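You operate a simulated robot arm through the tools that you are given. There is no shell and no other tool. Be economical: measure what you need, move in short steps, check, and stop when the job is done.

Carry out the task below with a simulated two-armed robot. There is one attempt and no reset: what you move stays moved.

JOB
Take the yellow cloth from the top of the long steel table and lay it out flat on the top of the steel bench.
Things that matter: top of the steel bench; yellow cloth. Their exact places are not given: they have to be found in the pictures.

Only the result counts: the job must be done as asked and must still hold three seconds after the hand-in. Knocking over, shifting, dropping, spilling or breaking anything else fails it. Flat cloth is picked up by pressing the open fingertips on it (5 to 10 N) and closing them slowly along it; thin cloth reads only 2 to 8 mm in the jaws.

ROBOT AND FRAMES
Two 7-joint arms with two-finger parallel grippers on one trunk, on a base that drives. Base frame: it is fixed to the floor where the robot stands at the start and does not move with it; the origin is under the middle of the robot, x ahead of it, y to its left, z up; the surface under the hand at the start is at about z = 860. Units: mm, rad, N and s.
The left shoulder is at the start at [20, 170, 1128], the right one opposite. With the tool pointing down near the work surface each hand reaches from about 220 to 680 mm from the robot's upright axis, wherever it stands, measured 20 degrees to its own side. Places, roughly: top of the steel bench [600, 1500, 900]. Payload 3.8 kg a hand.
The tool frame of a hand sits at the grasp point between the pads (the TCP): z along the fingers, y along the line on which they close. The tips reach 30 mm beyond it. Largest opening 110 mm; finger width 20, thickness 10; the body of the gripper, 48 by 112 mm, starts 55 mm behind the TCP.
Orientation is that of the tool frame in the base frame, as a unit quaternion [x, y, z, w]. With the fingers straight down and closing along the base's y, the tool's x points along the base's -x, its y along +y and its z along -z.

CONTROLS
- The arms move only by the tool drive_tool. It takes "left_series", "right_series" or both (then of equal length, played together; a hand with none holds still); each is a list that holds one entry, the list of rows, each a list of 7 numbers: the shift along the base's x, y, z in mm, then the turn, a rotation vector about the base's x, y, z in rad, then the gripper command, from -1 (shut) to 1 (fully open), values between in proportion. In form: [[[x, y, z, ax, ay, az, hand], ...]]. A call has 1 to 8 rows; each row shifts and turns the commanded pose from where the row before left it. Each row takes 0.2 s and may step no farther than 50 mm and 0.15 rad from the row before; otherwise, or with a gripper value out of range, the whole call is refused. Where a pose cannot be reached the arm comes as near as it can. A force on the tool above 40 N (or 10 N above the force at the start of the call, whichever is more), or a blocked arm, ends the call early, and 0.2 s more pass. Each finger travels about 72 mm/s and halts on what it meets, pressing with about 40 N; the grip force reading is that of the motor and also rises with nothing between the fingers. The clock runs only during rows and for 0.2 s after the last one: add rows that do not move to give the fingers time. The reply holds the time, the measured pose of the TCP, the force on the tool along the base axes, the opening and the grip force, in the units named above and with some noise, with the torque about the TCP (base axes, N m) and any sound that the robot's microphone picked up, and new pictures: "pictures" is both (left out), scene, wrist or none (wrist: the cameras of the hands that moved).
- Cameras (640 x 400 px; columns grow to the right, rows downward): "scene" is now at [98.5, 30.5, 1265]; the picture's right is [0.25, -0.97, 0.00], its down [-0.62, -0.16, -0.77] and it looks along [0.75, 0.19, -0.64] (base axes); focal length 228 px, centre (320, 200). "left" rides on the left gripper at [72, -17, -103] in its tool frame; the picture's right is [0.23, 0.97, 0.00], its down [-0.76, 0.18, -0.62] and it looks along [-0.61, 0.14, 0.78] (tool axes); focal length 222 px, centre (320, 200). "right" rides on the right gripper at [72, 17, -103] in its tool frame; the picture's right is [-0.23, 0.97, 0.00], its down [-0.76, -0.18, -0.62] and it looks along [-0.61, -0.14, 0.78] (tool axes); focal length 222 px, centre (320, 200).
- slide_trunk(by): slides the trunk up (or, below 0, down) by that many mm; the arms and the scene camera ride with it, the base frame stays. It gives what a move gives, with no picture.
- roll_base(legs): drives the robot by 1 to 6 legs, each [ahead, turn to the left] in mm and rad, along the robot's own axes; the way and the turn of a leg run together, so that a leg with both is an arc; at most 1500 mm and 3.142 rad a leg. The arms and the cameras ride along, it lands a little off, and it stops where it bumps. It gives what a move gives, and a new picture of the scene camera.
- pan_tilt(pan, tilt): turns the head with the scene camera to pan (to the left, within 1.396 rad either way) and tilt (down, from -0.506 to 1.204), counted from straight ahead of the robot. It gives what a move gives, and a new picture of the scene camera.
- measure_at(camera, pixels): for up to 12 pixels [column, row] of the newest picture of that camera ("zoom" is the newest enlarged one), the place [x, y, z] in the base frame of the surface seen there, good to about 2 mm, but the place of the scene camera against the robot may be out by one fixed shift of up to 18 mm in any direction. It takes no simulated time.
- enlarge(camera, box): a new picture of the part [left, top, right, bottom] of that camera's present view, enlarged. It takes no simulated time.
- close_job(): hands the job in; it is judged then, once.

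Work in short steps. Measure before you move; look again where a grasp or a placing could have gone wrong, and mend it. You have 80 turns and 260 pictures in all, those below and enlarged ones among them. Open the grippers and draw the arms clear of the work before you hand the job in, unless the task says otherwise; then end with one line.

The tools are called as name(argument=value, ...) on one line, values as JSON. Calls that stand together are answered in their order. drive_tool: Moves the arms, as the interface text tells. Its arguments: {"type":"object","properties":{"left_series":{"type":"array","items":{"type":"array","items":{"type":"array","items":{"type":"number"}}}},"right_series":{"type":"array","items":{"type":"array","items":{"type":"array","items":{"type":"number"}}}},"pictures":{"type":"string","enum":["both","scene","wrist","none"]}},"required":[]} The other tools are called the same way: slide_trunk (by) slides the trunk up or down; roll_base (legs) drives the base; pan_tilt (pan, tilt) turns the head that bears the scene camera; measure_at (camera, pixels) gives the place of the surface under pixels of a picture; enlarge (camera, box) takes an enlarged picture of a part of a camera's view; close_job () hands the job in.

At the start:

```text
clock: 0.0
left_tcp_pos: [524.5, 282.4, 1029.3]
left_tool_rot: [0.0, 1.0, 0.0, 0.0]
left_contact_force: [-0.3, 0.0, 0.7]
left_moment: [0.0, 0.02, 0.03]
left_width: 110.0
left_gripper_force: 0.0
right_tcp_pos: [456.3, -207.2, 1099.9]
right_tool_rot: [0.001, 1.0, 0.0, -0.001]
right_contact_force: [-0.3, 0.5, 0.5]
right_moment: [0.02, 0.01, -0.01]
right_width: 110.0
right_gripper_force: 0.0
trunk travel left (down, up): [-225.0, 345.0]
robot x, y, heading: [-0.3, 0.7, 0.004]
head pan, tilt: [0.251, 0.691]
```

scene: 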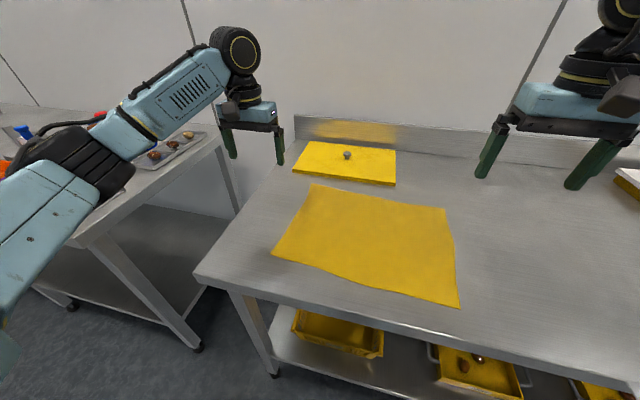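
right: 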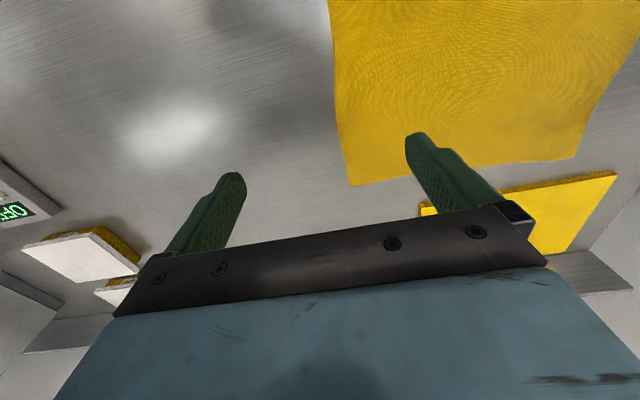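
left: 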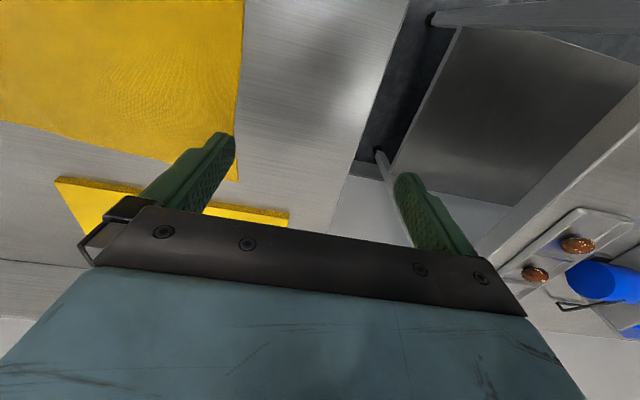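

The yellow cloth has corners at about (313,185), (445,208), (460,307), (273,253); behind it is a yellow board with a knob. I measure the corners, the table and the wrist views.

measure_at(camera="scene", pixels=[[314, 186], [443, 210], [457, 304], [276, 252], [370, 240], [240, 240], [500, 300], [298, 172], [393, 182], [346, 154], [207, 270], [340, 300]])

measure_at(camera="left", pixels=[[235, 177], [100, 80], [300, 60], [240, 20], [100, 147], [60, 190]])

measure_at(camera="right", pixels=[[350, 184], [572, 156], [332, 5], [450, 80], [250, 60], [600, 175]])

pan_tilt(pan=1.25, tilt=0.5)

```text
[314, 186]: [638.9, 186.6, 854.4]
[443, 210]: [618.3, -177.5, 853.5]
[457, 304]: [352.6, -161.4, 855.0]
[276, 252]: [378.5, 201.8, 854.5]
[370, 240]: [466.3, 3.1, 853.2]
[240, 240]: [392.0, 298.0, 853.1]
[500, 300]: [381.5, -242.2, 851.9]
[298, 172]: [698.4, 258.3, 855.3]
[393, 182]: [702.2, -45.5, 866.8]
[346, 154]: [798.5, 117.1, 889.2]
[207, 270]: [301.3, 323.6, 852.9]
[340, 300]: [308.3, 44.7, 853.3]
```

```text
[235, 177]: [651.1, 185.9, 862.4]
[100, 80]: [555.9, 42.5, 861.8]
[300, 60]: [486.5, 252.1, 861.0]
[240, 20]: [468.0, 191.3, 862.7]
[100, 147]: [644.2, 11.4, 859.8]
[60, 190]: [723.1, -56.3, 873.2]
```

```text
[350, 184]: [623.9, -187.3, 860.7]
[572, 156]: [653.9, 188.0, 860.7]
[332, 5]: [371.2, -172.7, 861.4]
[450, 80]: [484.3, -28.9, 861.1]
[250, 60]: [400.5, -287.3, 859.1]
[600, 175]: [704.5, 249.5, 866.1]
```

```text
clock: 1.3
left_tcp_pos: [524.2, 282.8, 1030.2]
left_tool_rot: [0.0, 1.0, 0.0, 0.0]
left_contact_force: [-0.1, -0.5, 0.4]
left_moment: [-0.01, 0.02, -0.02]
left_width: 110.0
left_gripper_force: 0.0
right_tcp_pos: [456.5, -206.7, 1101.3]
right_tool_rot: [-0.001, 1.0, 0.0, 0.0]
right_contact_force: [-0.3, 0.3, 0.4]
right_moment: [-0.01, 0.03, 0.03]
right_width: 110.3
right_gripper_force: 0.2
trunk travel left (down, up): [-225.0, 345.0]
robot x, y, heading: [2.4, -0.9, -0.0]
head pan, tilt: [1.25, 0.499]
```

scene: 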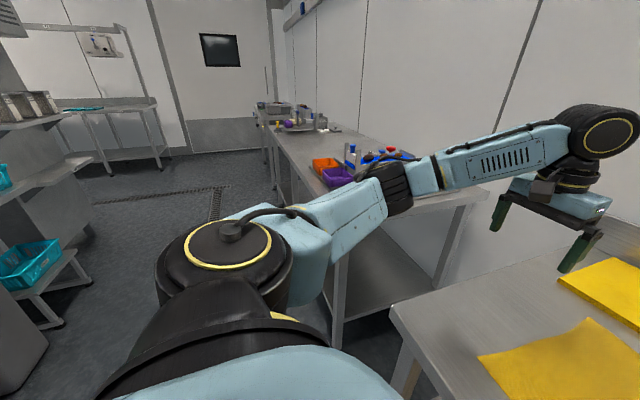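

The steel bench runs off to the left, partly hidden by the left arm. I measure what is seen of it and enlarge.

measure_at(camera="scene", pixels=[[270, 125], [330, 170], [325, 163], [335, 178], [385, 152], [350, 150], [300, 140], [380, 140], [470, 195], [340, 190], [290, 125], [285, 110]])

enlarge(camera="scene", box=[240, 80, 480, 230])

```text
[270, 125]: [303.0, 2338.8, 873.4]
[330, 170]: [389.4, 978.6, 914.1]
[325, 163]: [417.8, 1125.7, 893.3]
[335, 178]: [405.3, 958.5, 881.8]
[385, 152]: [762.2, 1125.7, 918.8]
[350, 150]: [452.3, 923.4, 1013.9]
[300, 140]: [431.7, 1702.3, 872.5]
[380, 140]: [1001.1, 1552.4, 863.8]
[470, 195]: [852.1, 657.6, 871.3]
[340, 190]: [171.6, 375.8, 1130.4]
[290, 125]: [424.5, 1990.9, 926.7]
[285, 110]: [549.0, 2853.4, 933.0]
```

```text
2.67 times, centred on (360, 155) of scene
```

zoom: 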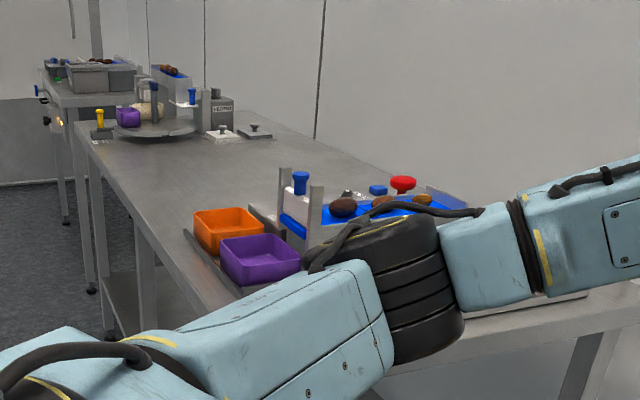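

Bench is free around y 1250–1850, top z about 880. Now I bring both hands above the cloth's near corners (about (363,-168) and (390,203)) with a narrower opening, and turn the head back.

drive_tool(left_series=[[[-29, -28, -22, 0, 0, 0, 0.5], [-29, -28, -22, 0, 0, 0, 0], [-29, -28, -23, 0, 0, 0, -0.1], [-29, -28, -23, 0, 0, 0, -0.1], [0, 0, 0, 0, 0, 0, -0.1]]], right_series=[[[-19, 17, -40, 0, 0, 0, 0.5], [-19, 17, -40, 0, 0, 0, 0], [-19, 17, -40, 0, 0, 0, -0.1], [-19, 17, -40, 0, 0, 0, -0.1], [0, 0, 0, 0, 0, 0, -0.1]]], pictures="wrist")

pan_tilt(pan=0.0, tilt=0.9)

```text
clock: 2.5
left_tcp_pos: [410.3, 170.3, 940.2]
left_tool_rot: [0.0, 1.0, 0.0, 0.0]
left_contact_force: [-0.2, 0.3, 0.8]
left_moment: [-0.01, -0.03, 0.05]
left_width: 49.6
left_gripper_force: 0.1
right_tcp_pos: [381.1, -139.8, 940.7]
right_tool_rot: [0.0, 1.0, -0.001, -0.001]
right_contact_force: [0.1, -0.1, 0.7]
right_moment: [0.0, -0.02, 0.0]
right_width: 49.4
right_gripper_force: 0.2
trunk travel left (down, up): [-225.0, 345.0]
robot x, y, heading: [-1.8, -2.6, 0.001]
head pan, tilt: [1.25, 0.499]
```

right: 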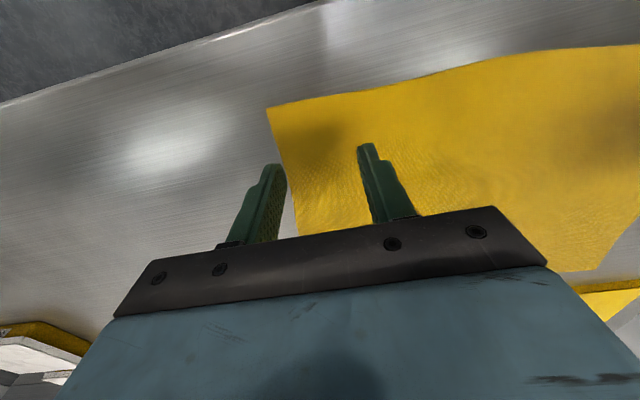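
left: 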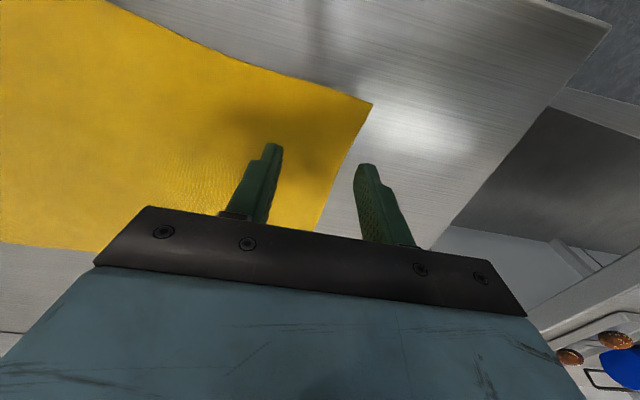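

```text
clock: 3.9
left_tcp_pos: [410.1, 170.6, 940.9]
left_tool_rot: [0.0, 1.0, -0.001, 0.001]
left_contact_force: [0.8, 0.2, 0.8]
left_moment: [0.0, 0.0, 0.01]
left_width: 49.3
left_gripper_force: 0.1
right_tcp_pos: [380.8, -138.0, 939.4]
right_tool_rot: [0.0, 1.0, 0.0, 0.0]
right_contact_force: [-0.6, 0.4, 0.7]
right_moment: [-0.01, 0.0, -0.01]
right_width: 49.4
right_gripper_force: 0.1
trunk travel left (down, up): [-225.0, 345.0]
robot x, y, heading: [1.0, 4.0, 0.002]
head pan, tilt: [0.0, 0.901]
```

scene: 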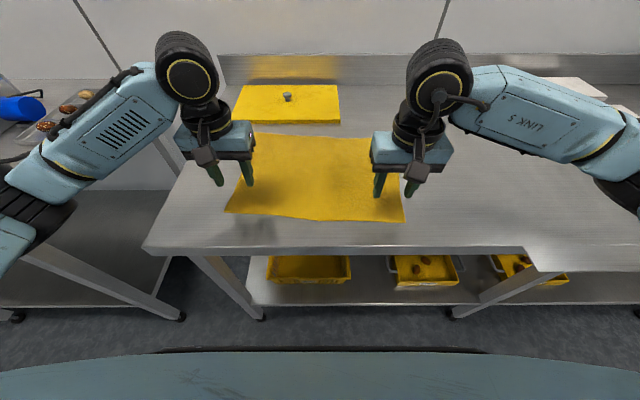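

Corners show at right-camera (267,107) and left-camera (371,103); I measure them exactly along with the near edge.

measure_at(camera="right", pixels=[[269, 109], [298, 232], [380, 88], [500, 58], [330, 98], [300, 70]])

measure_at(camera="left", pixels=[[368, 105], [330, 200], [300, 84], [200, 46], [120, 12], [400, 70]])

```text
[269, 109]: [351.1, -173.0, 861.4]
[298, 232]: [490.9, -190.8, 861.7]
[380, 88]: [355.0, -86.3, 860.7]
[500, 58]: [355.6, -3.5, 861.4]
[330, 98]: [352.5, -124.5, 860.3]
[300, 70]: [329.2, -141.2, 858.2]
```

```text
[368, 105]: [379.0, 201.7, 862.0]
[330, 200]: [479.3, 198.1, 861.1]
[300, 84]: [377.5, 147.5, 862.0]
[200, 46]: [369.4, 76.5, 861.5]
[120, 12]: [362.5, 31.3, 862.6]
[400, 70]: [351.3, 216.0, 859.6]
```

Right edge x≈352, left edge x≈379, cloth z≈861. I shift so the fingertips sit ~12 mm inside the edge and descend to just above contact.

drive_tool(left_series=[[[-19, 0, -20, 0, 0, 0, -0.1], [0, 0, -24, 0, 0, 0, -0.1], [0, 0, -3, 0, 0, 0, -0.1], [0, 0, 0, 0, 0, 0, -0.1]]], right_series=[[[-15, -2, -20, 0, 0, 0, -0.1], [0, 0, -24, 0, 0, 0, -0.1], [0, 0, -3, 0, 0, 0, -0.1], [0, 0, 0, 0, 0, 0, -0.1]]], pictures="wrist")

```text
clock: 4.9
left_tcp_pos: [390.4, 170.8, 892.1]
left_tool_rot: [0.0, 1.0, 0.0, 0.001]
left_contact_force: [0.5, -0.7, -0.5]
left_moment: [0.01, 0.0, 0.01]
left_width: 49.6
left_gripper_force: 0.0
right_tcp_pos: [364.0, -141.3, 894.0]
right_tool_rot: [0.0, 1.0, 0.001, 0.0]
right_contact_force: [-0.1, -0.5, -0.3]
right_moment: [0.06, -0.01, -0.02]
right_width: 49.6
right_gripper_force: 0.1
trunk travel left (down, up): [-225.0, 345.0]
robot x, y, heading: [1.5, -3.5, 0.003]
head pan, tilt: [0.0, 0.901]
```

right: 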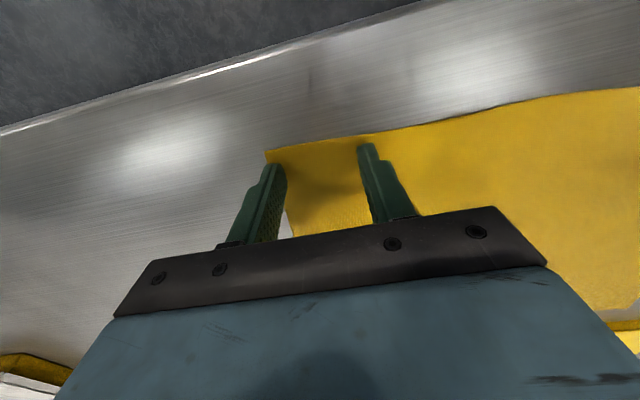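
left: 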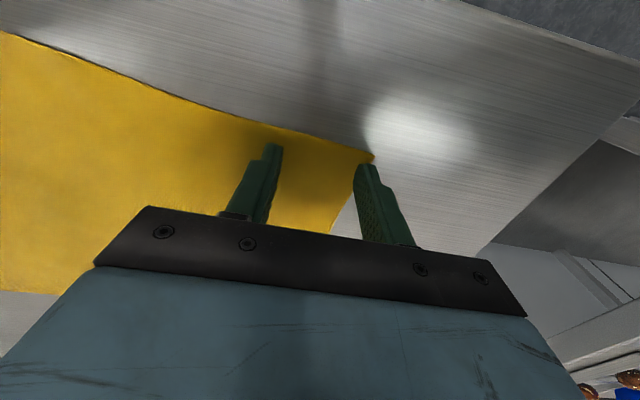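

Fingers are just above the cloth; outer fingers sit near the side edge, so I shift both inward 7 mm and lower a bit to get contact.

drive_tool(left_series=[[[0, -7, 0, 0, 0, 0, -0.1], [0, 0, -2, 0, 0, 0, -0.1], [0, 0, -1, 0, 0, 0, -0.1], [0, 0, 0, 0, 0, 0, -0.1]]], right_series=[[[0, 7, 0, 0, 0, 0, -0.1], [0, 0, -2, 0, 0, 0, -0.1], [0, 0, -1, 0, 0, 0, -0.1], [0, 0, 0, 0, 0, 0, -0.1]]], pictures="none")

```text
clock: 5.9
left_tcp_pos: [388.9, 163.5, 892.1]
left_tool_rot: [0.0, 1.0, -0.001, 0.002]
left_contact_force: [2.5, 2.2, 20.7]
left_moment: [0.22, 0.02, -0.04]
left_width: 49.7
left_gripper_force: 0.6
right_tcp_pos: [364.7, -133.0, 891.8]
right_tool_rot: [0.0, 1.0, 0.0, 0.001]
right_contact_force: [0.5, 0.2, 5.0]
right_moment: [-0.05, -0.01, 0.01]
right_width: 49.5
right_gripper_force: 0.1
trunk travel left (down, up): [-225.0, 345.0]
robot x, y, heading: [-0.1, 0.0, 0.002]
head pan, tilt: [0.0, 0.901]
```

Left presses 20 N, right 5 N: I ease the left up and add a little on the right.

drive_tool(left_series=[[[0, 0, 1.2, 0, 0, 0, -0.1], [0, 0, 0, 0, 0, 0, -0.1]]], right_series=[[[0, 0, -0.3, 0, 0, 0, -0.1], [0, 0, 0, 0, 0, 0, -0.1]]], pictures="none")

```text
clock: 6.5
left_tcp_pos: [388.3, 163.5, 891.8]
left_tool_rot: [0.0, 1.0, 0.0, 0.0]
left_contact_force: [3.0, 0.6, 13.6]
left_moment: [0.1, -0.07, 0.01]
left_width: 49.6
left_gripper_force: 0.4
right_tcp_pos: [363.9, -134.5, 892.2]
right_tool_rot: [-0.001, 1.0, 0.0, 0.001]
right_contact_force: [0.5, -0.4, 11.2]
right_moment: [-0.13, 0.04, 0.04]
right_width: 49.4
right_gripper_force: 0.0
trunk travel left (down, up): [-225.0, 345.0]
robot x, y, heading: [3.6, 1.3, -0.004]
head pan, tilt: [0.0, 0.901]
```

Forces are 13.6 and 11.2 N; I ease a little more and close slowly along y.

drive_tool(left_series=[[[0, 0, 0.8, 0, 0, 0, -0.15], [0, 0, 0, 0, 0, 0, -0.3], [0, 0, 0, 0, 0, 0, -0.45], [0, 0, 0, 0, 0, 0, -0.6], [0, 0, 0, 0, 0, 0, -0.75], [0, 0, 0, 0, 0, 0, -0.88], [0, 0, 0, 0, 0, 0, -1], [0, 0, 0, 0, 0, 0, -1]]], right_series=[[[0, 0, 0.3, 0, 0, 0, -0.15], [0, 0, 0, 0, 0, 0, -0.3], [0, 0, 0, 0, 0, 0, -0.45], [0, 0, 0, 0, 0, 0, -0.6], [0, 0, 0, 0, 0, 0, -0.75], [0, 0, 0, 0, 0, 0, -0.88], [0, 0, 0, 0, 0, 0, -1], [0, 0, 0, 0, 0, 0, -1]]], pictures="both")

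```text
clock: 8.3
left_tcp_pos: [388.4, 164.0, 891.4]
left_tool_rot: [0.0, 1.0, 0.0, 0.0]
left_contact_force: [-0.8, -2.5, 1.0]
left_moment: [-0.07, 0.0, -0.04]
left_width: 1.9
left_gripper_force: 39.5
right_tcp_pos: [363.9, -135.1, 892.0]
right_tool_rot: [0.001, 1.0, 0.0, 0.002]
right_contact_force: [-0.3, 1.1, 15.7]
right_moment: [0.01, 0.03, -0.03]
right_width: 2.4
right_gripper_force: 40.0
trunk travel left (down, up): [-225.0, 345.0]
robot x, y, heading: [0.2, 0.5, 0.0]
head pan, tilt: [0.0, 0.901]
```

scene: 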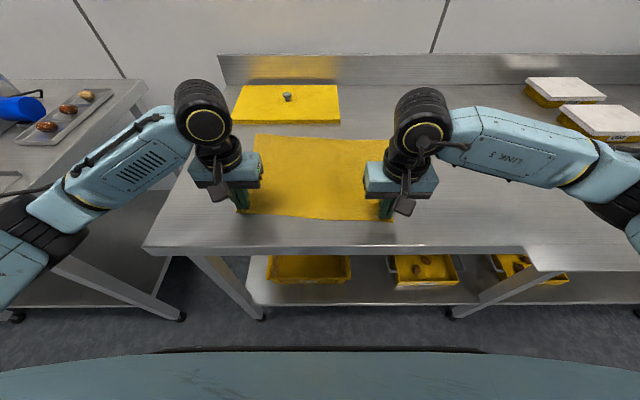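
right: 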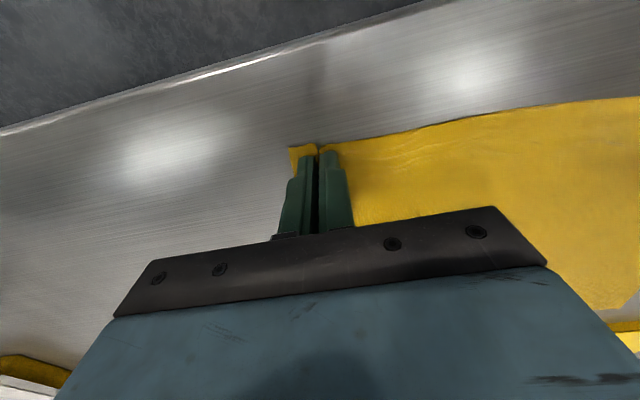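
left: 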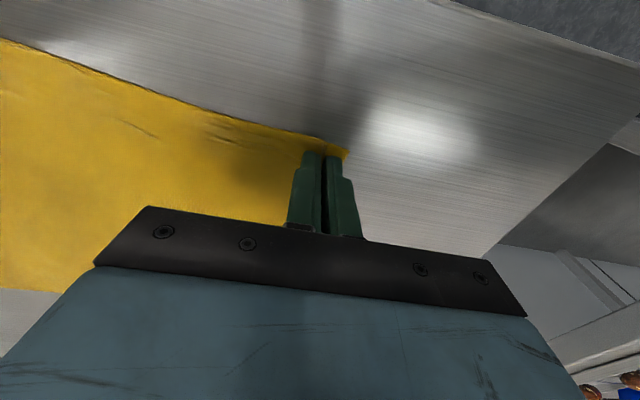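

The cloth bunched between both finger pairs (1.9 and 2.4 mm). I lift a little to see whether it comes along.

drive_tool(left_series=[[[0, 0, 15, 0, 0, 0, -1], [0, 0, 20, 0, 0, 0, -1], [0, 0, 25, 0, 0, 0, -1]]], right_series=[[[0, 0, 15, 0, 0, 0, -1], [0, 0, 20, 0, 0, 0, -1], [0, 0, 25, 0, 0, 0, -1]]], pictures="both")

```text
clock: 9.1
left_tcp_pos: [388.9, 163.8, 951.4]
left_tool_rot: [0.0, 1.0, 0.0, 0.0]
left_contact_force: [0.5, -1.5, 0.1]
left_moment: [-0.03, 0.04, -0.04]
left_width: 1.9
left_gripper_force: 40.1
right_tcp_pos: [363.8, -135.3, 950.3]
right_tool_rot: [0.001, 1.0, -0.001, -0.001]
right_contact_force: [0.9, 0.2, -0.5]
right_moment: [0.03, -0.03, -0.01]
right_width: 2.3
right_gripper_force: 40.0
trunk travel left (down, up): [-225.0, 345.0]
robot x, y, heading: [-1.2, -1.6, -0.004]
head pan, tilt: [0.0, 0.901]
```

scene: 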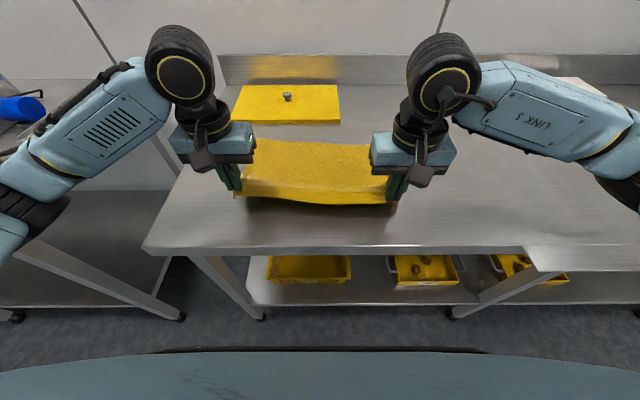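
right: 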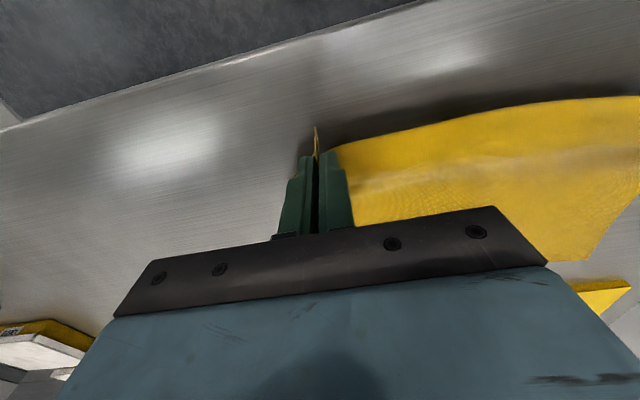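
left: 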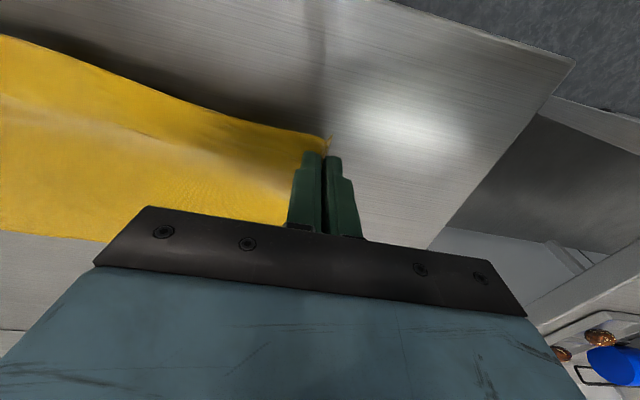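

Both corners are held firmly. I raise the trunk to lift the cloth clear of the table.

slide_trunk(by=300)

pan_tilt(pan=0.0, tilt=0.8)

```text
clock: 12.1
left_tcp_pos: [389.4, 162.8, 1251.8]
left_tool_rot: [0.0, 1.0, 0.0, 0.0]
left_contact_force: [-0.2, -1.1, 0.4]
left_moment: [-0.01, 0.01, -0.01]
left_width: 1.9
left_gripper_force: 40.2
right_tcp_pos: [364.3, -133.8, 1249.8]
right_tool_rot: [0.0, 1.0, 0.0, 0.0]
right_contact_force: [0.0, -0.1, 0.6]
right_moment: [0.04, -0.03, -0.06]
right_width: 2.3
right_gripper_force: 40.4
trunk travel left (down, up): [-525.0, 45.0]
robot x, y, heading: [-4.4, -0.3, 0.0]
head pan, tilt: [0.0, 0.901]
```

```text
clock: 12.8
left_tcp_pos: [389.7, 163.7, 1252.0]
left_tool_rot: [0.0, 1.0, 0.0, 0.0]
left_contact_force: [0.2, -0.9, -1.1]
left_moment: [-0.03, -0.01, 0.02]
left_width: 1.8
left_gripper_force: 40.1
right_tcp_pos: [365.3, -135.0, 1250.3]
right_tool_rot: [0.0, 1.0, 0.0, 0.0]
right_contact_force: [0.0, 0.3, -0.7]
right_moment: [0.06, 0.0, -0.01]
right_width: 2.4
right_gripper_force: 40.4
trunk travel left (down, up): [-525.0, 45.0]
robot x, y, heading: [-1.7, -0.9, 0.002]
head pan, tilt: [0.0, 0.799]
```

scene: 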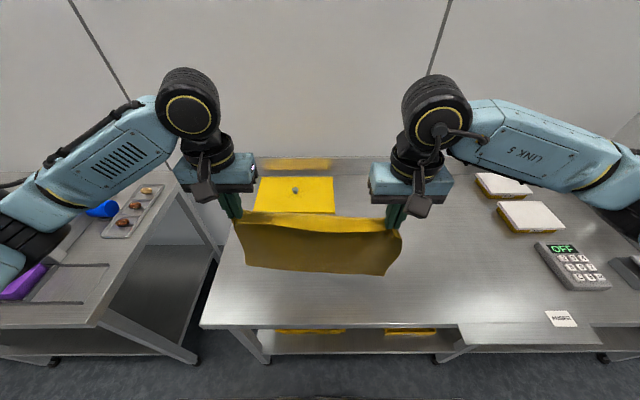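

The cloth hangs clear. Before driving, I look left for room.

pan_tilt(pan=1.39, tilt=0.55)

measure_at(camera="scene", pixels=[[30, 290], [80, 300], [20, 200], [90, 180], [150, 150], [330, 250], [60, 350], [280, 150]])

```text
clock: 14.3
left_tcp_pos: [388.3, 163.2, 1251.6]
left_tool_rot: [0.0, 1.0, 0.0, 0.001]
left_contact_force: [0.6, -1.0, 0.6]
left_moment: [-0.03, 0.0, 0.0]
left_width: 2.1
left_gripper_force: 40.4
right_tcp_pos: [365.8, -133.5, 1250.3]
right_tool_rot: [0.0, 1.0, 0.0, 0.0]
right_contact_force: [0.9, 0.7, -1.1]
right_moment: [0.01, -0.01, 0.0]
right_width: 2.2
right_gripper_force: 40.3
trunk travel left (down, up): [-525.0, 45.0]
robot x, y, heading: [-2.1, 3.1, 0.001]
head pan, tilt: [1.389, 0.55]
```

scene: 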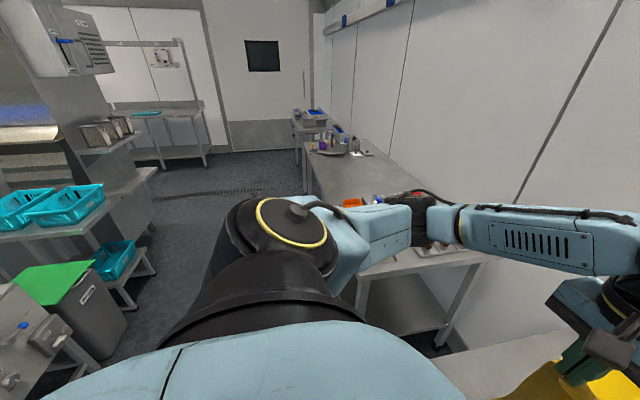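

```text
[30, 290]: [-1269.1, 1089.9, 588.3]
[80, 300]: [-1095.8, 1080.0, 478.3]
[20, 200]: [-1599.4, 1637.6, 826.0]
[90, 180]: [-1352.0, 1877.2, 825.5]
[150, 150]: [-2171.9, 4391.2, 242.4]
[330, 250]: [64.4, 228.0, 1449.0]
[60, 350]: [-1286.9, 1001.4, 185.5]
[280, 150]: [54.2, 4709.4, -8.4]
```

A corridor from x≈-1000 up to the bench front is free. I back off 300 mm, turn left, drive 1530 mm in legs, and turn back to face the bench.

roll_base(legs=[[-300, 0], [0, 1.571], [800, 0], [730, 0], [0, -1.571]])

pan_tilt(pan=0.0, tilt=0.7)

```text
clock: 31.5
left_tcp_pos: [75.8, 1694.2, 1251.3]
left_tool_rot: [-0.004, 1.0, 0.0, 0.001]
left_contact_force: [0.3, 0.1, 0.0]
left_moment: [-0.02, 0.0, 0.05]
left_width: 2.3
left_gripper_force: 40.1
right_tcp_pos: [54.0, 1395.8, 1250.9]
right_tool_rot: [-0.004, 1.0, 0.0, 0.0]
right_contact_force: [0.2, 0.9, -0.3]
right_moment: [0.05, -0.01, 0.05]
right_width: 2.0
right_gripper_force: 39.7
trunk travel left (down, up): [-525.0, 45.0]
robot x, y, heading: [-313.4, 1527.7, 0.01]
head pan, tilt: [1.389, 0.55]
```

scene: 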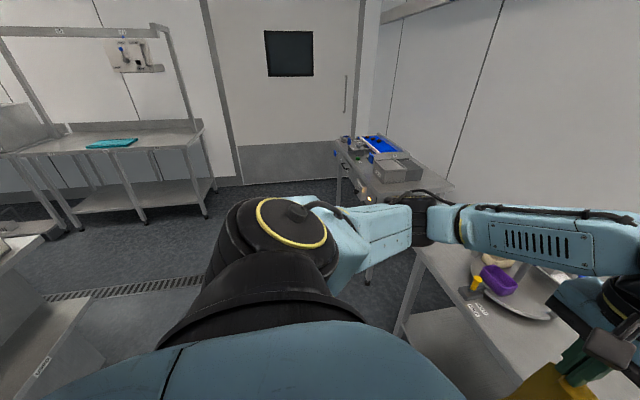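

```text
clock: 33.0
left_tcp_pos: [76.9, 1694.3, 1252.2]
left_tool_rot: [-0.005, 1.0, 0.0, 0.0]
left_contact_force: [0.1, -0.6, 0.5]
left_moment: [-0.01, -0.02, 0.02]
left_width: 1.9
left_gripper_force: 40.5
right_tcp_pos: [53.7, 1396.4, 1250.3]
right_tool_rot: [-0.004, 1.0, -0.001, -0.001]
right_contact_force: [-0.6, -0.2, -0.1]
right_moment: [0.01, -0.02, 0.05]
right_width: 2.2
right_gripper_force: 40.6
trunk travel left (down, up): [-525.0, 45.0]
robot x, y, heading: [-310.2, 1524.5, 0.011]
head pan, tilt: [0.0, 0.7]
```

scene: 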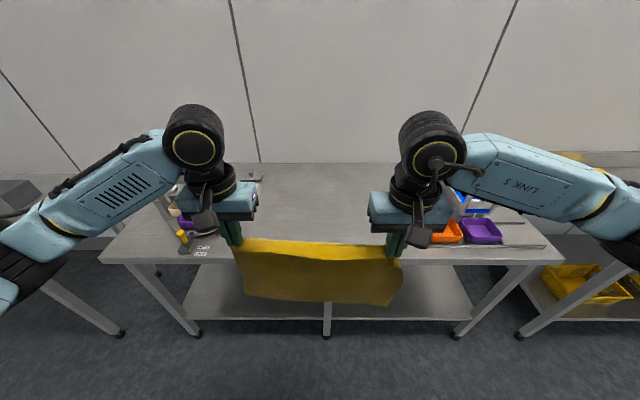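

Free bench between the card/turntable at left (200,245) and the orange bin at right (440,232). I measure these.

measure_at(camera="scene", pixels=[[208, 250], [181, 236], [320, 230], [320, 180], [432, 241], [452, 200], [255, 178], [220, 262], [420, 263], [260, 297], [395, 304], [480, 244]])

enlarge(camera="scene", box=[90, 150, 560, 330])

```text
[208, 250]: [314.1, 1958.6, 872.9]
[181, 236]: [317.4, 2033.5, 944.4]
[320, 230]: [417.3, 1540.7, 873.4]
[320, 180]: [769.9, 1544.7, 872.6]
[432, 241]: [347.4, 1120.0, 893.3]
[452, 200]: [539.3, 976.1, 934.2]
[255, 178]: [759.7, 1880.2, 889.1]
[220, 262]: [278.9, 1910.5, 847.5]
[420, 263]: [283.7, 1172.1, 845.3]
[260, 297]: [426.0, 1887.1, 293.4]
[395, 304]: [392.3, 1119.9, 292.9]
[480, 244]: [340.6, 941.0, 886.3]
```

```text
1.36 times, centred on (325, 240) of scene
```

zoom: 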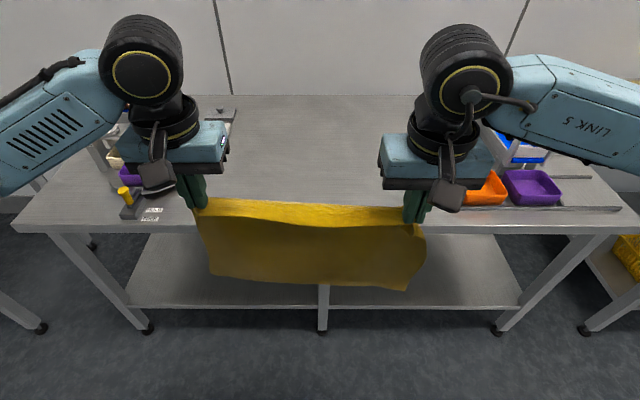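

Bench top z≈880 with front edge near x≈297; cloth hangs centred on y≈1545 with ample margin. I drive ahead 325 mm.

roll_base(legs=[[325, -0.008]])

```text
clock: 35.1
left_tcp_pos: [397.8, 1690.2, 1251.3]
left_tool_rot: [0.0, 1.0, 0.0, 0.0]
left_contact_force: [-0.5, -0.3, -0.1]
left_moment: [0.03, 0.03, 0.03]
left_width: 1.8
left_gripper_force: 40.0
right_tcp_pos: [373.0, 1393.7, 1250.4]
right_tool_rot: [0.001, 1.0, 0.001, 0.0]
right_contact_force: [0.1, 0.4, -1.0]
right_moment: [0.01, 0.02, 0.04]
right_width: 2.2
right_gripper_force: 40.1
trunk travel left (down, up): [-525.0, 45.0]
robot x, y, heading: [6.4, 1526.5, -0.002]
head pan, tilt: [0.0, 0.7]
```

scene: 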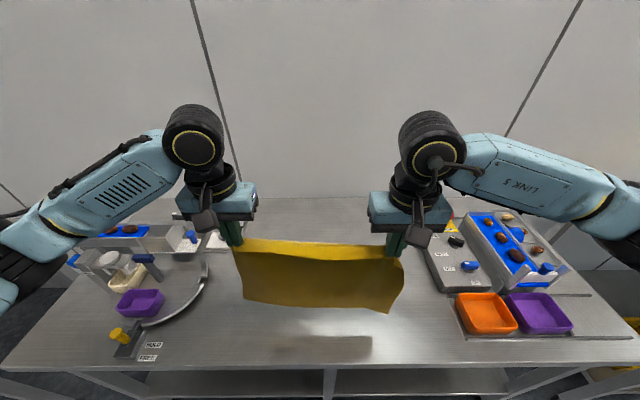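

Cloth hangs over free bench. I extend both hands forward to about x=605, aligned.

drive_tool(left_series=[[[30, 0, 0, 0, 0, 0, -1], [30, 0, 0, 0, 0, 0, -1], [30, 0, 0, 0, 0, 0, -1], [30, 0, 0, 0, 0, 0, -1], [30, 0, 0, 0, 0, 0, -1], [30, 0, 0, 0, 0, 0, -1], [27, 0, 0, 0, 0, 0, -1], [0, 0, 0, 0, 0, 0, -1]]], right_series=[[[33, 0, 0, 0, 0, 0, -1], [33, 0, 0, 0, 0, 0, -1], [33, 0, 0, 0, 0, 0, -1], [33, 0, 0, 0, 0, 0, -1], [33, 0, 0, 0, 0, 0, -1], [33, 0, 0, 0, 0, 0, -1], [34, 0, 0, 0, 0, 0, -1], [0, 0, 0, 0, 0, 0, -1]]], pictures="both")

```text
clock: 36.9
left_tcp_pos: [605.2, 1689.7, 1251.2]
left_tool_rot: [0.001, 1.0, 0.0, -0.001]
left_contact_force: [-0.5, -0.7, 0.2]
left_moment: [0.03, 0.0, 0.05]
left_width: 2.0
left_gripper_force: 40.0
right_tcp_pos: [604.6, 1393.9, 1252.7]
right_tool_rot: [0.0, 1.0, 0.0, 0.001]
right_contact_force: [0.8, 0.6, 0.3]
right_moment: [-0.01, -0.02, 0.06]
right_width: 2.1
right_gripper_force: 40.0
trunk travel left (down, up): [-525.0, 45.0]
robot x, y, heading: [8.1, 1529.2, -0.003]
head pan, tilt: [0.0, 0.7]
```

scene: 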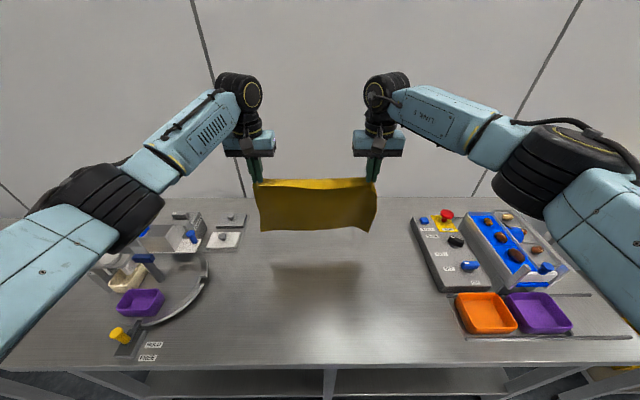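
right: 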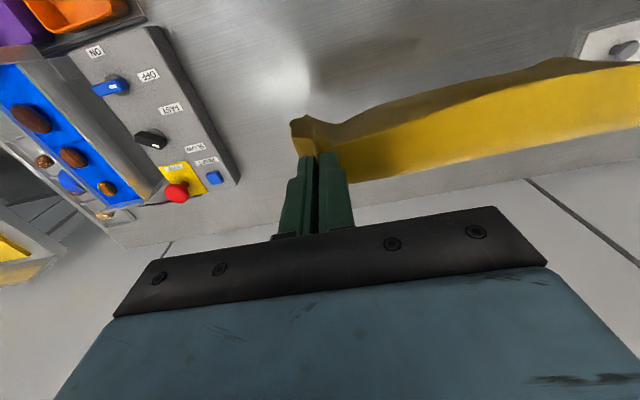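
left: 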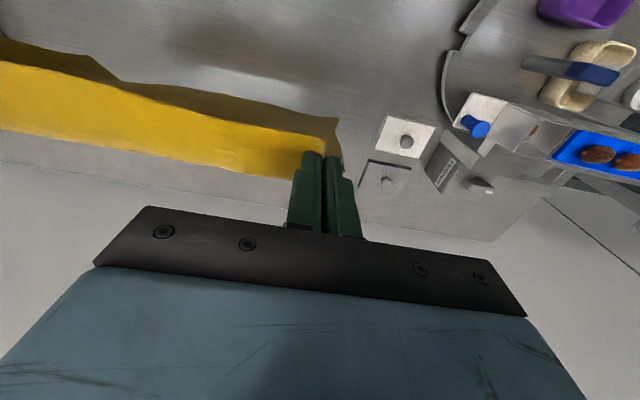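

I measure clearances to the control panel and the white plate, and the cloth's lower edge and bench height.

measure_at(camera="right", pixels=[[238, 183], [160, 30], [293, 120], [300, 85], [580, 60], [450, 60], [400, 105]])

measure_at(camera="left", pixels=[[375, 153], [362, 170], [335, 118], [150, 90], [100, 70], [5, 40], [250, 100]])

measure_at(camera="scene", pixels=[[262, 228], [375, 230], [257, 184], [374, 180], [320, 230], [320, 300]])

```text
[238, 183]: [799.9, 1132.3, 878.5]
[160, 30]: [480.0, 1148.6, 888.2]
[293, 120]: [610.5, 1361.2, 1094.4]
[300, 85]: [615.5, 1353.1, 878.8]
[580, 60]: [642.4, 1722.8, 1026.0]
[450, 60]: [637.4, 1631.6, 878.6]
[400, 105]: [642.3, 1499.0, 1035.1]
```

```text
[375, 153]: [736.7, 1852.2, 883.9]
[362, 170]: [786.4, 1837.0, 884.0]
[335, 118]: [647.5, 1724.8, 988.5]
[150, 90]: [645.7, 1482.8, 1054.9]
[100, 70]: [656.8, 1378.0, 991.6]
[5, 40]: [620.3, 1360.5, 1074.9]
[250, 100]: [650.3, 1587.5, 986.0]
```

```text
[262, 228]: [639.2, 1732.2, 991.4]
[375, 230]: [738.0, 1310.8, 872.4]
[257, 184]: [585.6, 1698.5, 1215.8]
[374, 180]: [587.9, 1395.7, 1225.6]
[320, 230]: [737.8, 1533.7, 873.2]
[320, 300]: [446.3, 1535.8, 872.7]
```

Bench z=879; cloth's lower edge at z≈988, with 120+ mm clearance on both sides. I lower the trunk 105 mm so the free edge just touches.

slide_trunk(by=-105)

drive_tool(left_series=[[[-23, 0, -7, 0, 0, 0, -1], [-23, 0, -7, 0, 0, 0, -1], [-28, 0, -15, 0, 0, 0, -1], [-28, 0, -15, 0, 0, 0, -1], [-25, 0, -20, 0, 0, 0, -1], [-25, 0, -20, 0, 0, 0, -1], [0, 0, 0, 0, 0, 0, -1]]], right_series=[[[-23, 0, -7, 0, 0, 0, -1], [-23, 0, -7, 0, 0, 0, -1], [-28, 0, -15, 0, 0, 0, -1], [-28, 0, -15, 0, 0, 0, -1], [-25, 0, -20, 0, 0, 0, -1], [-25, 0, -20, 0, 0, 0, -1], [0, 0, 0, 0, 0, 0, -1]]], pictures="both")

```text
clock: 38.3
left_tcp_pos: [606.1, 1691.3, 1147.2]
left_tool_rot: [0.0, 1.0, -0.001, 0.0]
left_contact_force: [0.3, -0.8, 0.2]
left_moment: [-0.01, 0.04, 0.04]
left_width: 2.0
left_gripper_force: 39.9
right_tcp_pos: [605.2, 1393.4, 1146.0]
right_tool_rot: [0.0, 1.0, 0.0, -0.001]
right_contact_force: [-0.2, 0.9, -0.5]
right_moment: [0.04, -0.02, 0.06]
right_width: 2.2
right_gripper_force: 40.0
trunk travel left (down, up): [-420.0, 150.0]
robot x, y, heading: [12.0, 1527.7, -0.002]
head pan, tilt: [0.0, 0.7]
```

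```text
clock: 39.9
left_tcp_pos: [453.7, 1691.2, 1062.8]
left_tool_rot: [0.0, 1.0, 0.0, 0.0]
left_contact_force: [-0.3, -0.3, -0.5]
left_moment: [-0.02, -0.03, 0.02]
left_width: 2.3
left_gripper_force: 40.2
right_tcp_pos: [451.5, 1393.2, 1062.3]
right_tool_rot: [0.001, 1.0, 0.0, 0.0]
right_contact_force: [-0.5, 0.4, -1.2]
right_moment: [0.01, 0.01, 0.05]
right_width: 2.3
right_gripper_force: 40.2
trunk travel left (down, up): [-420.0, 150.0]
robot x, y, heading: [7.3, 1525.2, -0.001]
head pan, tilt: [0.0, 0.7]
```

scene: 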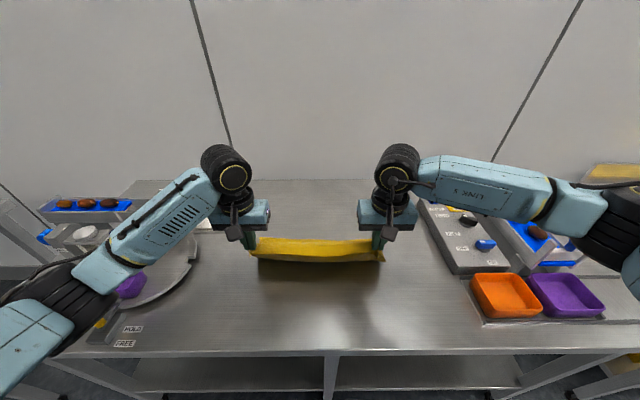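
right: 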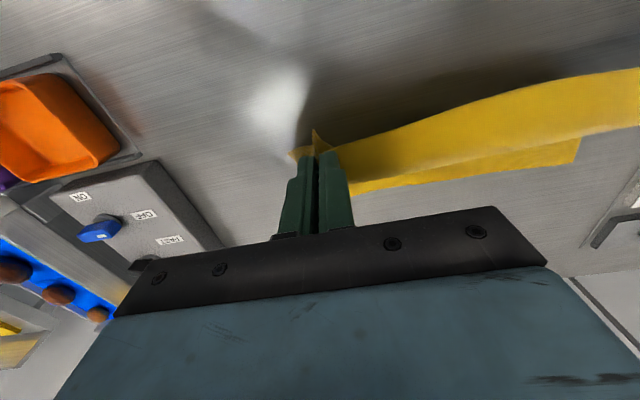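
left: 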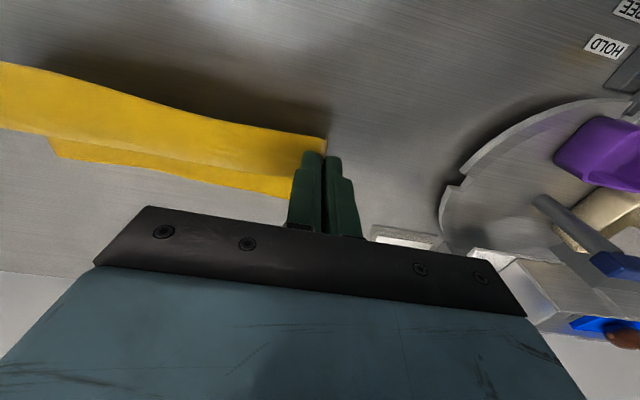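

The free edge lies on the bench away from the hands and the cloth slopes down to it. I measure where the free edge is.

measure_at(camera="right", pixels=[[575, 160], [450, 180], [360, 190], [500, 152], [450, 165], [400, 165]])

measure_at(camera="left", pixels=[[60, 155], [200, 182], [280, 194], [150, 145], [270, 160]])

```text
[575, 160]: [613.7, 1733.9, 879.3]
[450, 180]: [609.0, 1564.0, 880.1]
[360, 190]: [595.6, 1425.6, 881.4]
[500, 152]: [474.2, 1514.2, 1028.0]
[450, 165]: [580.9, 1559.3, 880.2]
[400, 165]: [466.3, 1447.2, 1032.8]
```

```text
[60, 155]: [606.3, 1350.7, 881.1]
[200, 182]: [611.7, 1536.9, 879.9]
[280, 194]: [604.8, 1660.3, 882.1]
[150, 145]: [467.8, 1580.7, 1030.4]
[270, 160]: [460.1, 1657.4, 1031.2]
```

Free edge lies at x≈610, so the near edge should end near x≈350. I continue the arc down to just above the bench.

drive_tool(left_series=[[[-22, 0, -12, 0, 0, 0, -1], [-22, 0, -20, 0, 0, 0, -1], [-20, 0, -26, 0, 0, 0, -1], [-12, 0, -30, 0, 0, 0, -1], [-8, 0, -30, 0, 0, 0, -1], [-4, 0, -22, 0, 0, 0, -1], [0, 0, 0, 0, 0, 0, -1]]], right_series=[[[-22, 0, -12, 0, 0, 0, -1], [-22, 0, -20, 0, 0, 0, -1], [-20, 0, -26, 0, 0, 0, -1], [-12, 0, -30, 0, 0, 0, -1], [-8, 0, -30, 0, 0, 0, -1], [-4, 0, -22, 0, 0, 0, -1], [0, 0, 0, 0, 0, 0, -1]]], pictures="both")

```text
clock: 41.5
left_tcp_pos: [364.5, 1690.0, 921.3]
left_tool_rot: [0.0, 1.0, 0.0, 0.0]
left_contact_force: [0.5, -1.0, -0.2]
left_moment: [0.02, 0.0, 0.06]
left_width: 1.8
left_gripper_force: 39.9
right_tcp_pos: [364.6, 1393.8, 921.3]
right_tool_rot: [0.001, 1.0, 0.001, 0.001]
right_contact_force: [0.1, 1.0, -0.3]
right_moment: [-0.04, 0.02, 0.03]
right_width: 2.0
right_gripper_force: 40.2
trunk travel left (down, up): [-420.0, 150.0]
robot x, y, heading: [7.2, 1527.8, -0.0]
head pan, tilt: [0.0, 0.7]
```

scene: 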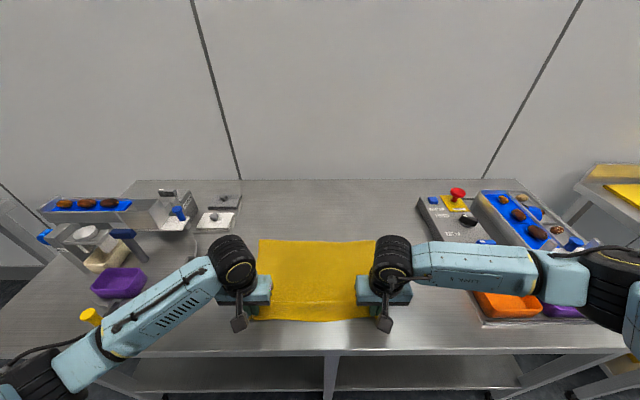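
right: 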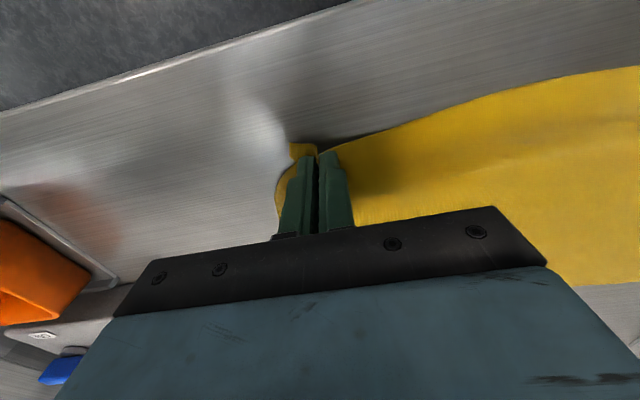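
left: 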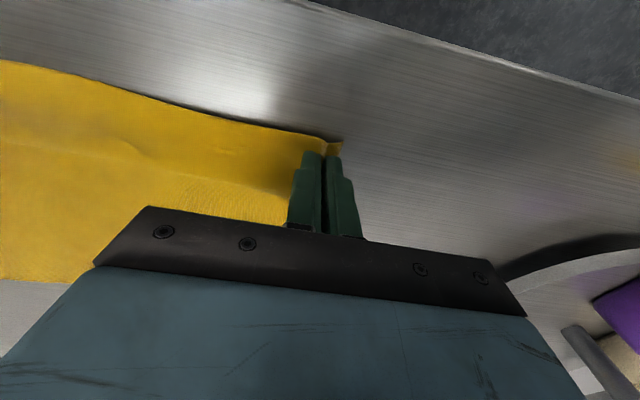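

Laid well. I lower the last 10 mm while pulling slightly toward the robot, then check contact.

drive_tool(left_series=[[[-4, 0, -5, 0, 0, 0, -1], [-4, 0, -4, 0, 0, 0, -1], [0, 0, 0, 0, 0, 0, -1]]], right_series=[[[-4, 0, -5, 0, 0, 0, -1], [-4, 0, -4, 0, 0, 0, -1], [0, 0, 0, 0, 0, 0, -1]]], pictures="none")

```text
clock: 42.3
left_tcp_pos: [357.5, 1690.7, 914.0]
left_tool_rot: [0.001, 1.0, 0.0, 0.001]
left_contact_force: [0.5, -0.8, 0.0]
left_moment: [-0.03, 0.03, 0.04]
left_width: 2.1
left_gripper_force: 39.6
right_tcp_pos: [355.6, 1394.3, 913.7]
right_tool_rot: [0.0, 1.0, 0.0, 0.001]
right_contact_force: [-0.2, 0.5, 0.3]
right_moment: [0.0, 0.01, 0.0]
right_width: 2.0
right_gripper_force: 40.0
trunk travel left (down, up): [-420.0, 150.0]
robot x, y, heading: [7.9, 1529.4, -0.003]
head pan, tilt: [0.0, 0.7]
```

No contact yet at z≈914; I lower 3 mm more and open slowly to about 60 mm, which spreads the pinched folds outward.

drive_tool(left_series=[[[0, 0, -2, 0, 0, 0, -1], [0, 0, -1, 0, 0, 0, -0.9], [0, 0, 0, 0, 0, 0, -0.75], [0, 0, 0, 0, 0, 0, -0.6], [0, 0, 0, 0, 0, 0, -0.4], [0, 0, 0, 0, 0, 0, -0.2], [0, 0, 0, 0, 0, 0, 0], [0, 0, 0, 0, 0, 0, 0]]], right_series=[[[0, 0, -2, 0, 0, 0, -1], [0, 0, -1, 0, 0, 0, -0.9], [0, 0, 0, 0, 0, 0, -0.75], [0, 0, 0, 0, 0, 0, -0.6], [0, 0, 0, 0, 0, 0, -0.4], [0, 0, 0, 0, 0, 0, -0.2], [0, 0, 0, 0, 0, 0, 0], [0, 0, 0, 0, 0, 0, 0]]], pictures="wrist")

```text
clock: 44.1
left_tcp_pos: [356.4, 1689.8, 910.9]
left_tool_rot: [0.0, 1.0, 0.0, 0.001]
left_contact_force: [0.7, -2.7, 15.7]
left_moment: [0.0, 0.02, -0.03]
left_width: 50.6
left_gripper_force: 0.0
right_tcp_pos: [356.0, 1393.7, 911.4]
right_tool_rot: [0.0, 1.0, 0.001, 0.001]
right_contact_force: [0.9, 1.9, 11.3]
right_moment: [-0.04, 0.02, 0.01]
right_width: 52.4
right_gripper_force: 0.0
trunk travel left (down, up): [-420.0, 150.0]
robot x, y, heading: [8.3, 1529.2, 0.002]
head pan, tilt: [0.0, 0.7]
```

right: 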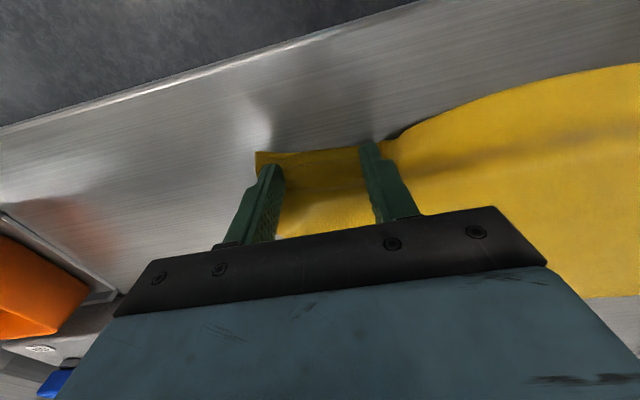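
left: 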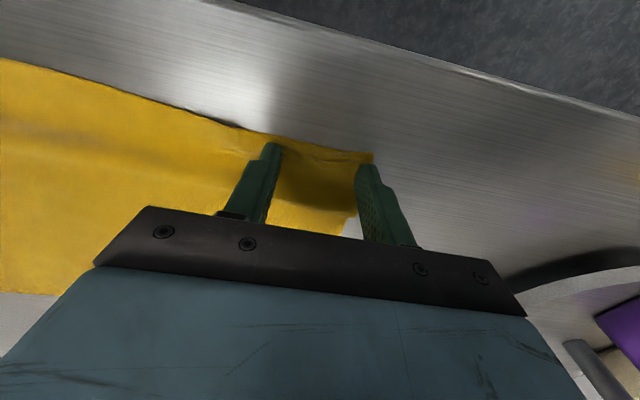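

The folds opened out, with a small swell between the hands. I lift off straight up and look.

drive_tool(left_series=[[[0, 0, 15, 0, 0, 0, 0], [0, 0, 45, 0, 0, 0, 0], [0, 0, 45, 0, 0, 0, 0], [-10, 0, 45, 0, 0, 0, 0], [0, 30, 30, 0, 0, 0, 0], [0, 40, 20, 0, 0, 0, 0], [0, 0, 0, 0, 0, 0, 0]]], right_series=[[[0, 0, 15, 0, 0, 0, 0], [0, 0, 45, 0, 0, 0, 0], [0, 0, 45, 0, 0, 0, 0], [-10, 0, 45, 0, 0, 0, 0], [0, -30, 30, 0, 0, 0, 0], [0, -40, 20, 0, 0, 0, 0], [0, 0, 0, 0, 0, 0, 0]]], pictures="both")

enlarge(camera="scene", box=[200, 220, 440, 370])

```text
clock: 45.7
left_tcp_pos: [347.2, 1759.9, 1109.9]
left_tool_rot: [0.001, 1.0, 0.0, -0.001]
left_contact_force: [0.4, -0.4, -0.8]
left_moment: [0.02, 0.03, 0.0]
left_width: 55.0
left_gripper_force: 0.1
right_tcp_pos: [347.7, 1323.9, 1112.1]
right_tool_rot: [0.0, 1.0, 0.0, -0.001]
right_contact_force: [0.2, -0.5, -0.5]
right_moment: [0.03, 0.01, -0.02]
right_width: 55.1
right_gripper_force: 0.0
trunk travel left (down, up): [-420.0, 150.0]
robot x, y, heading: [8.1, 1527.2, -0.001]
head pan, tilt: [0.0, 0.7]
```

scene: 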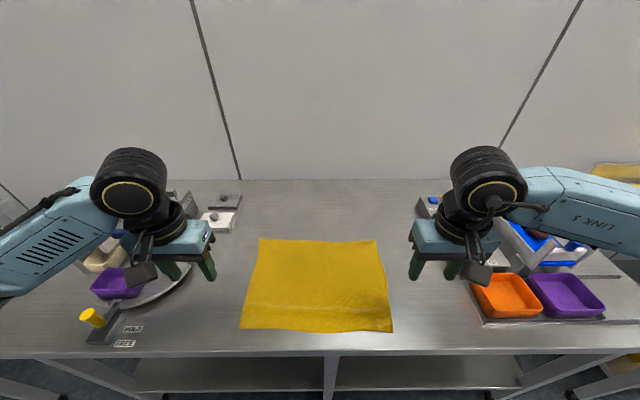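
right: 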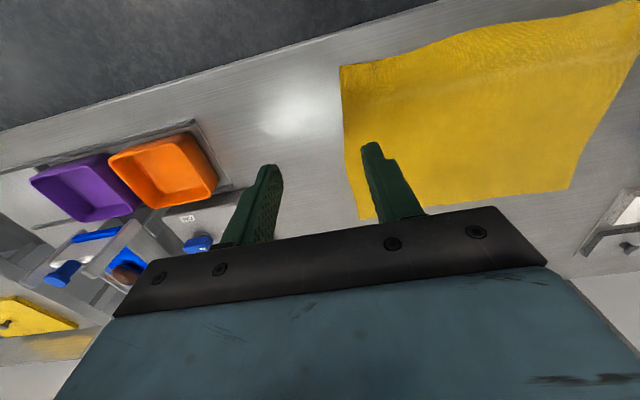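
left: 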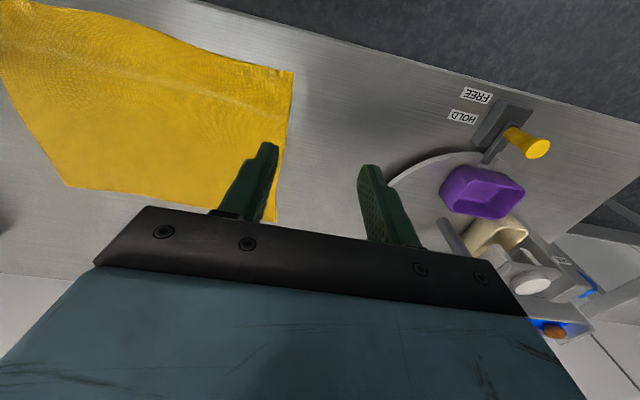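

```text
2.67 times, centred on (320, 295) of scene
```

zoom: 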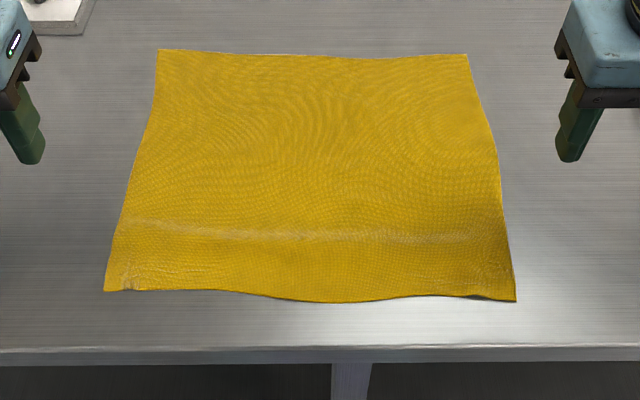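

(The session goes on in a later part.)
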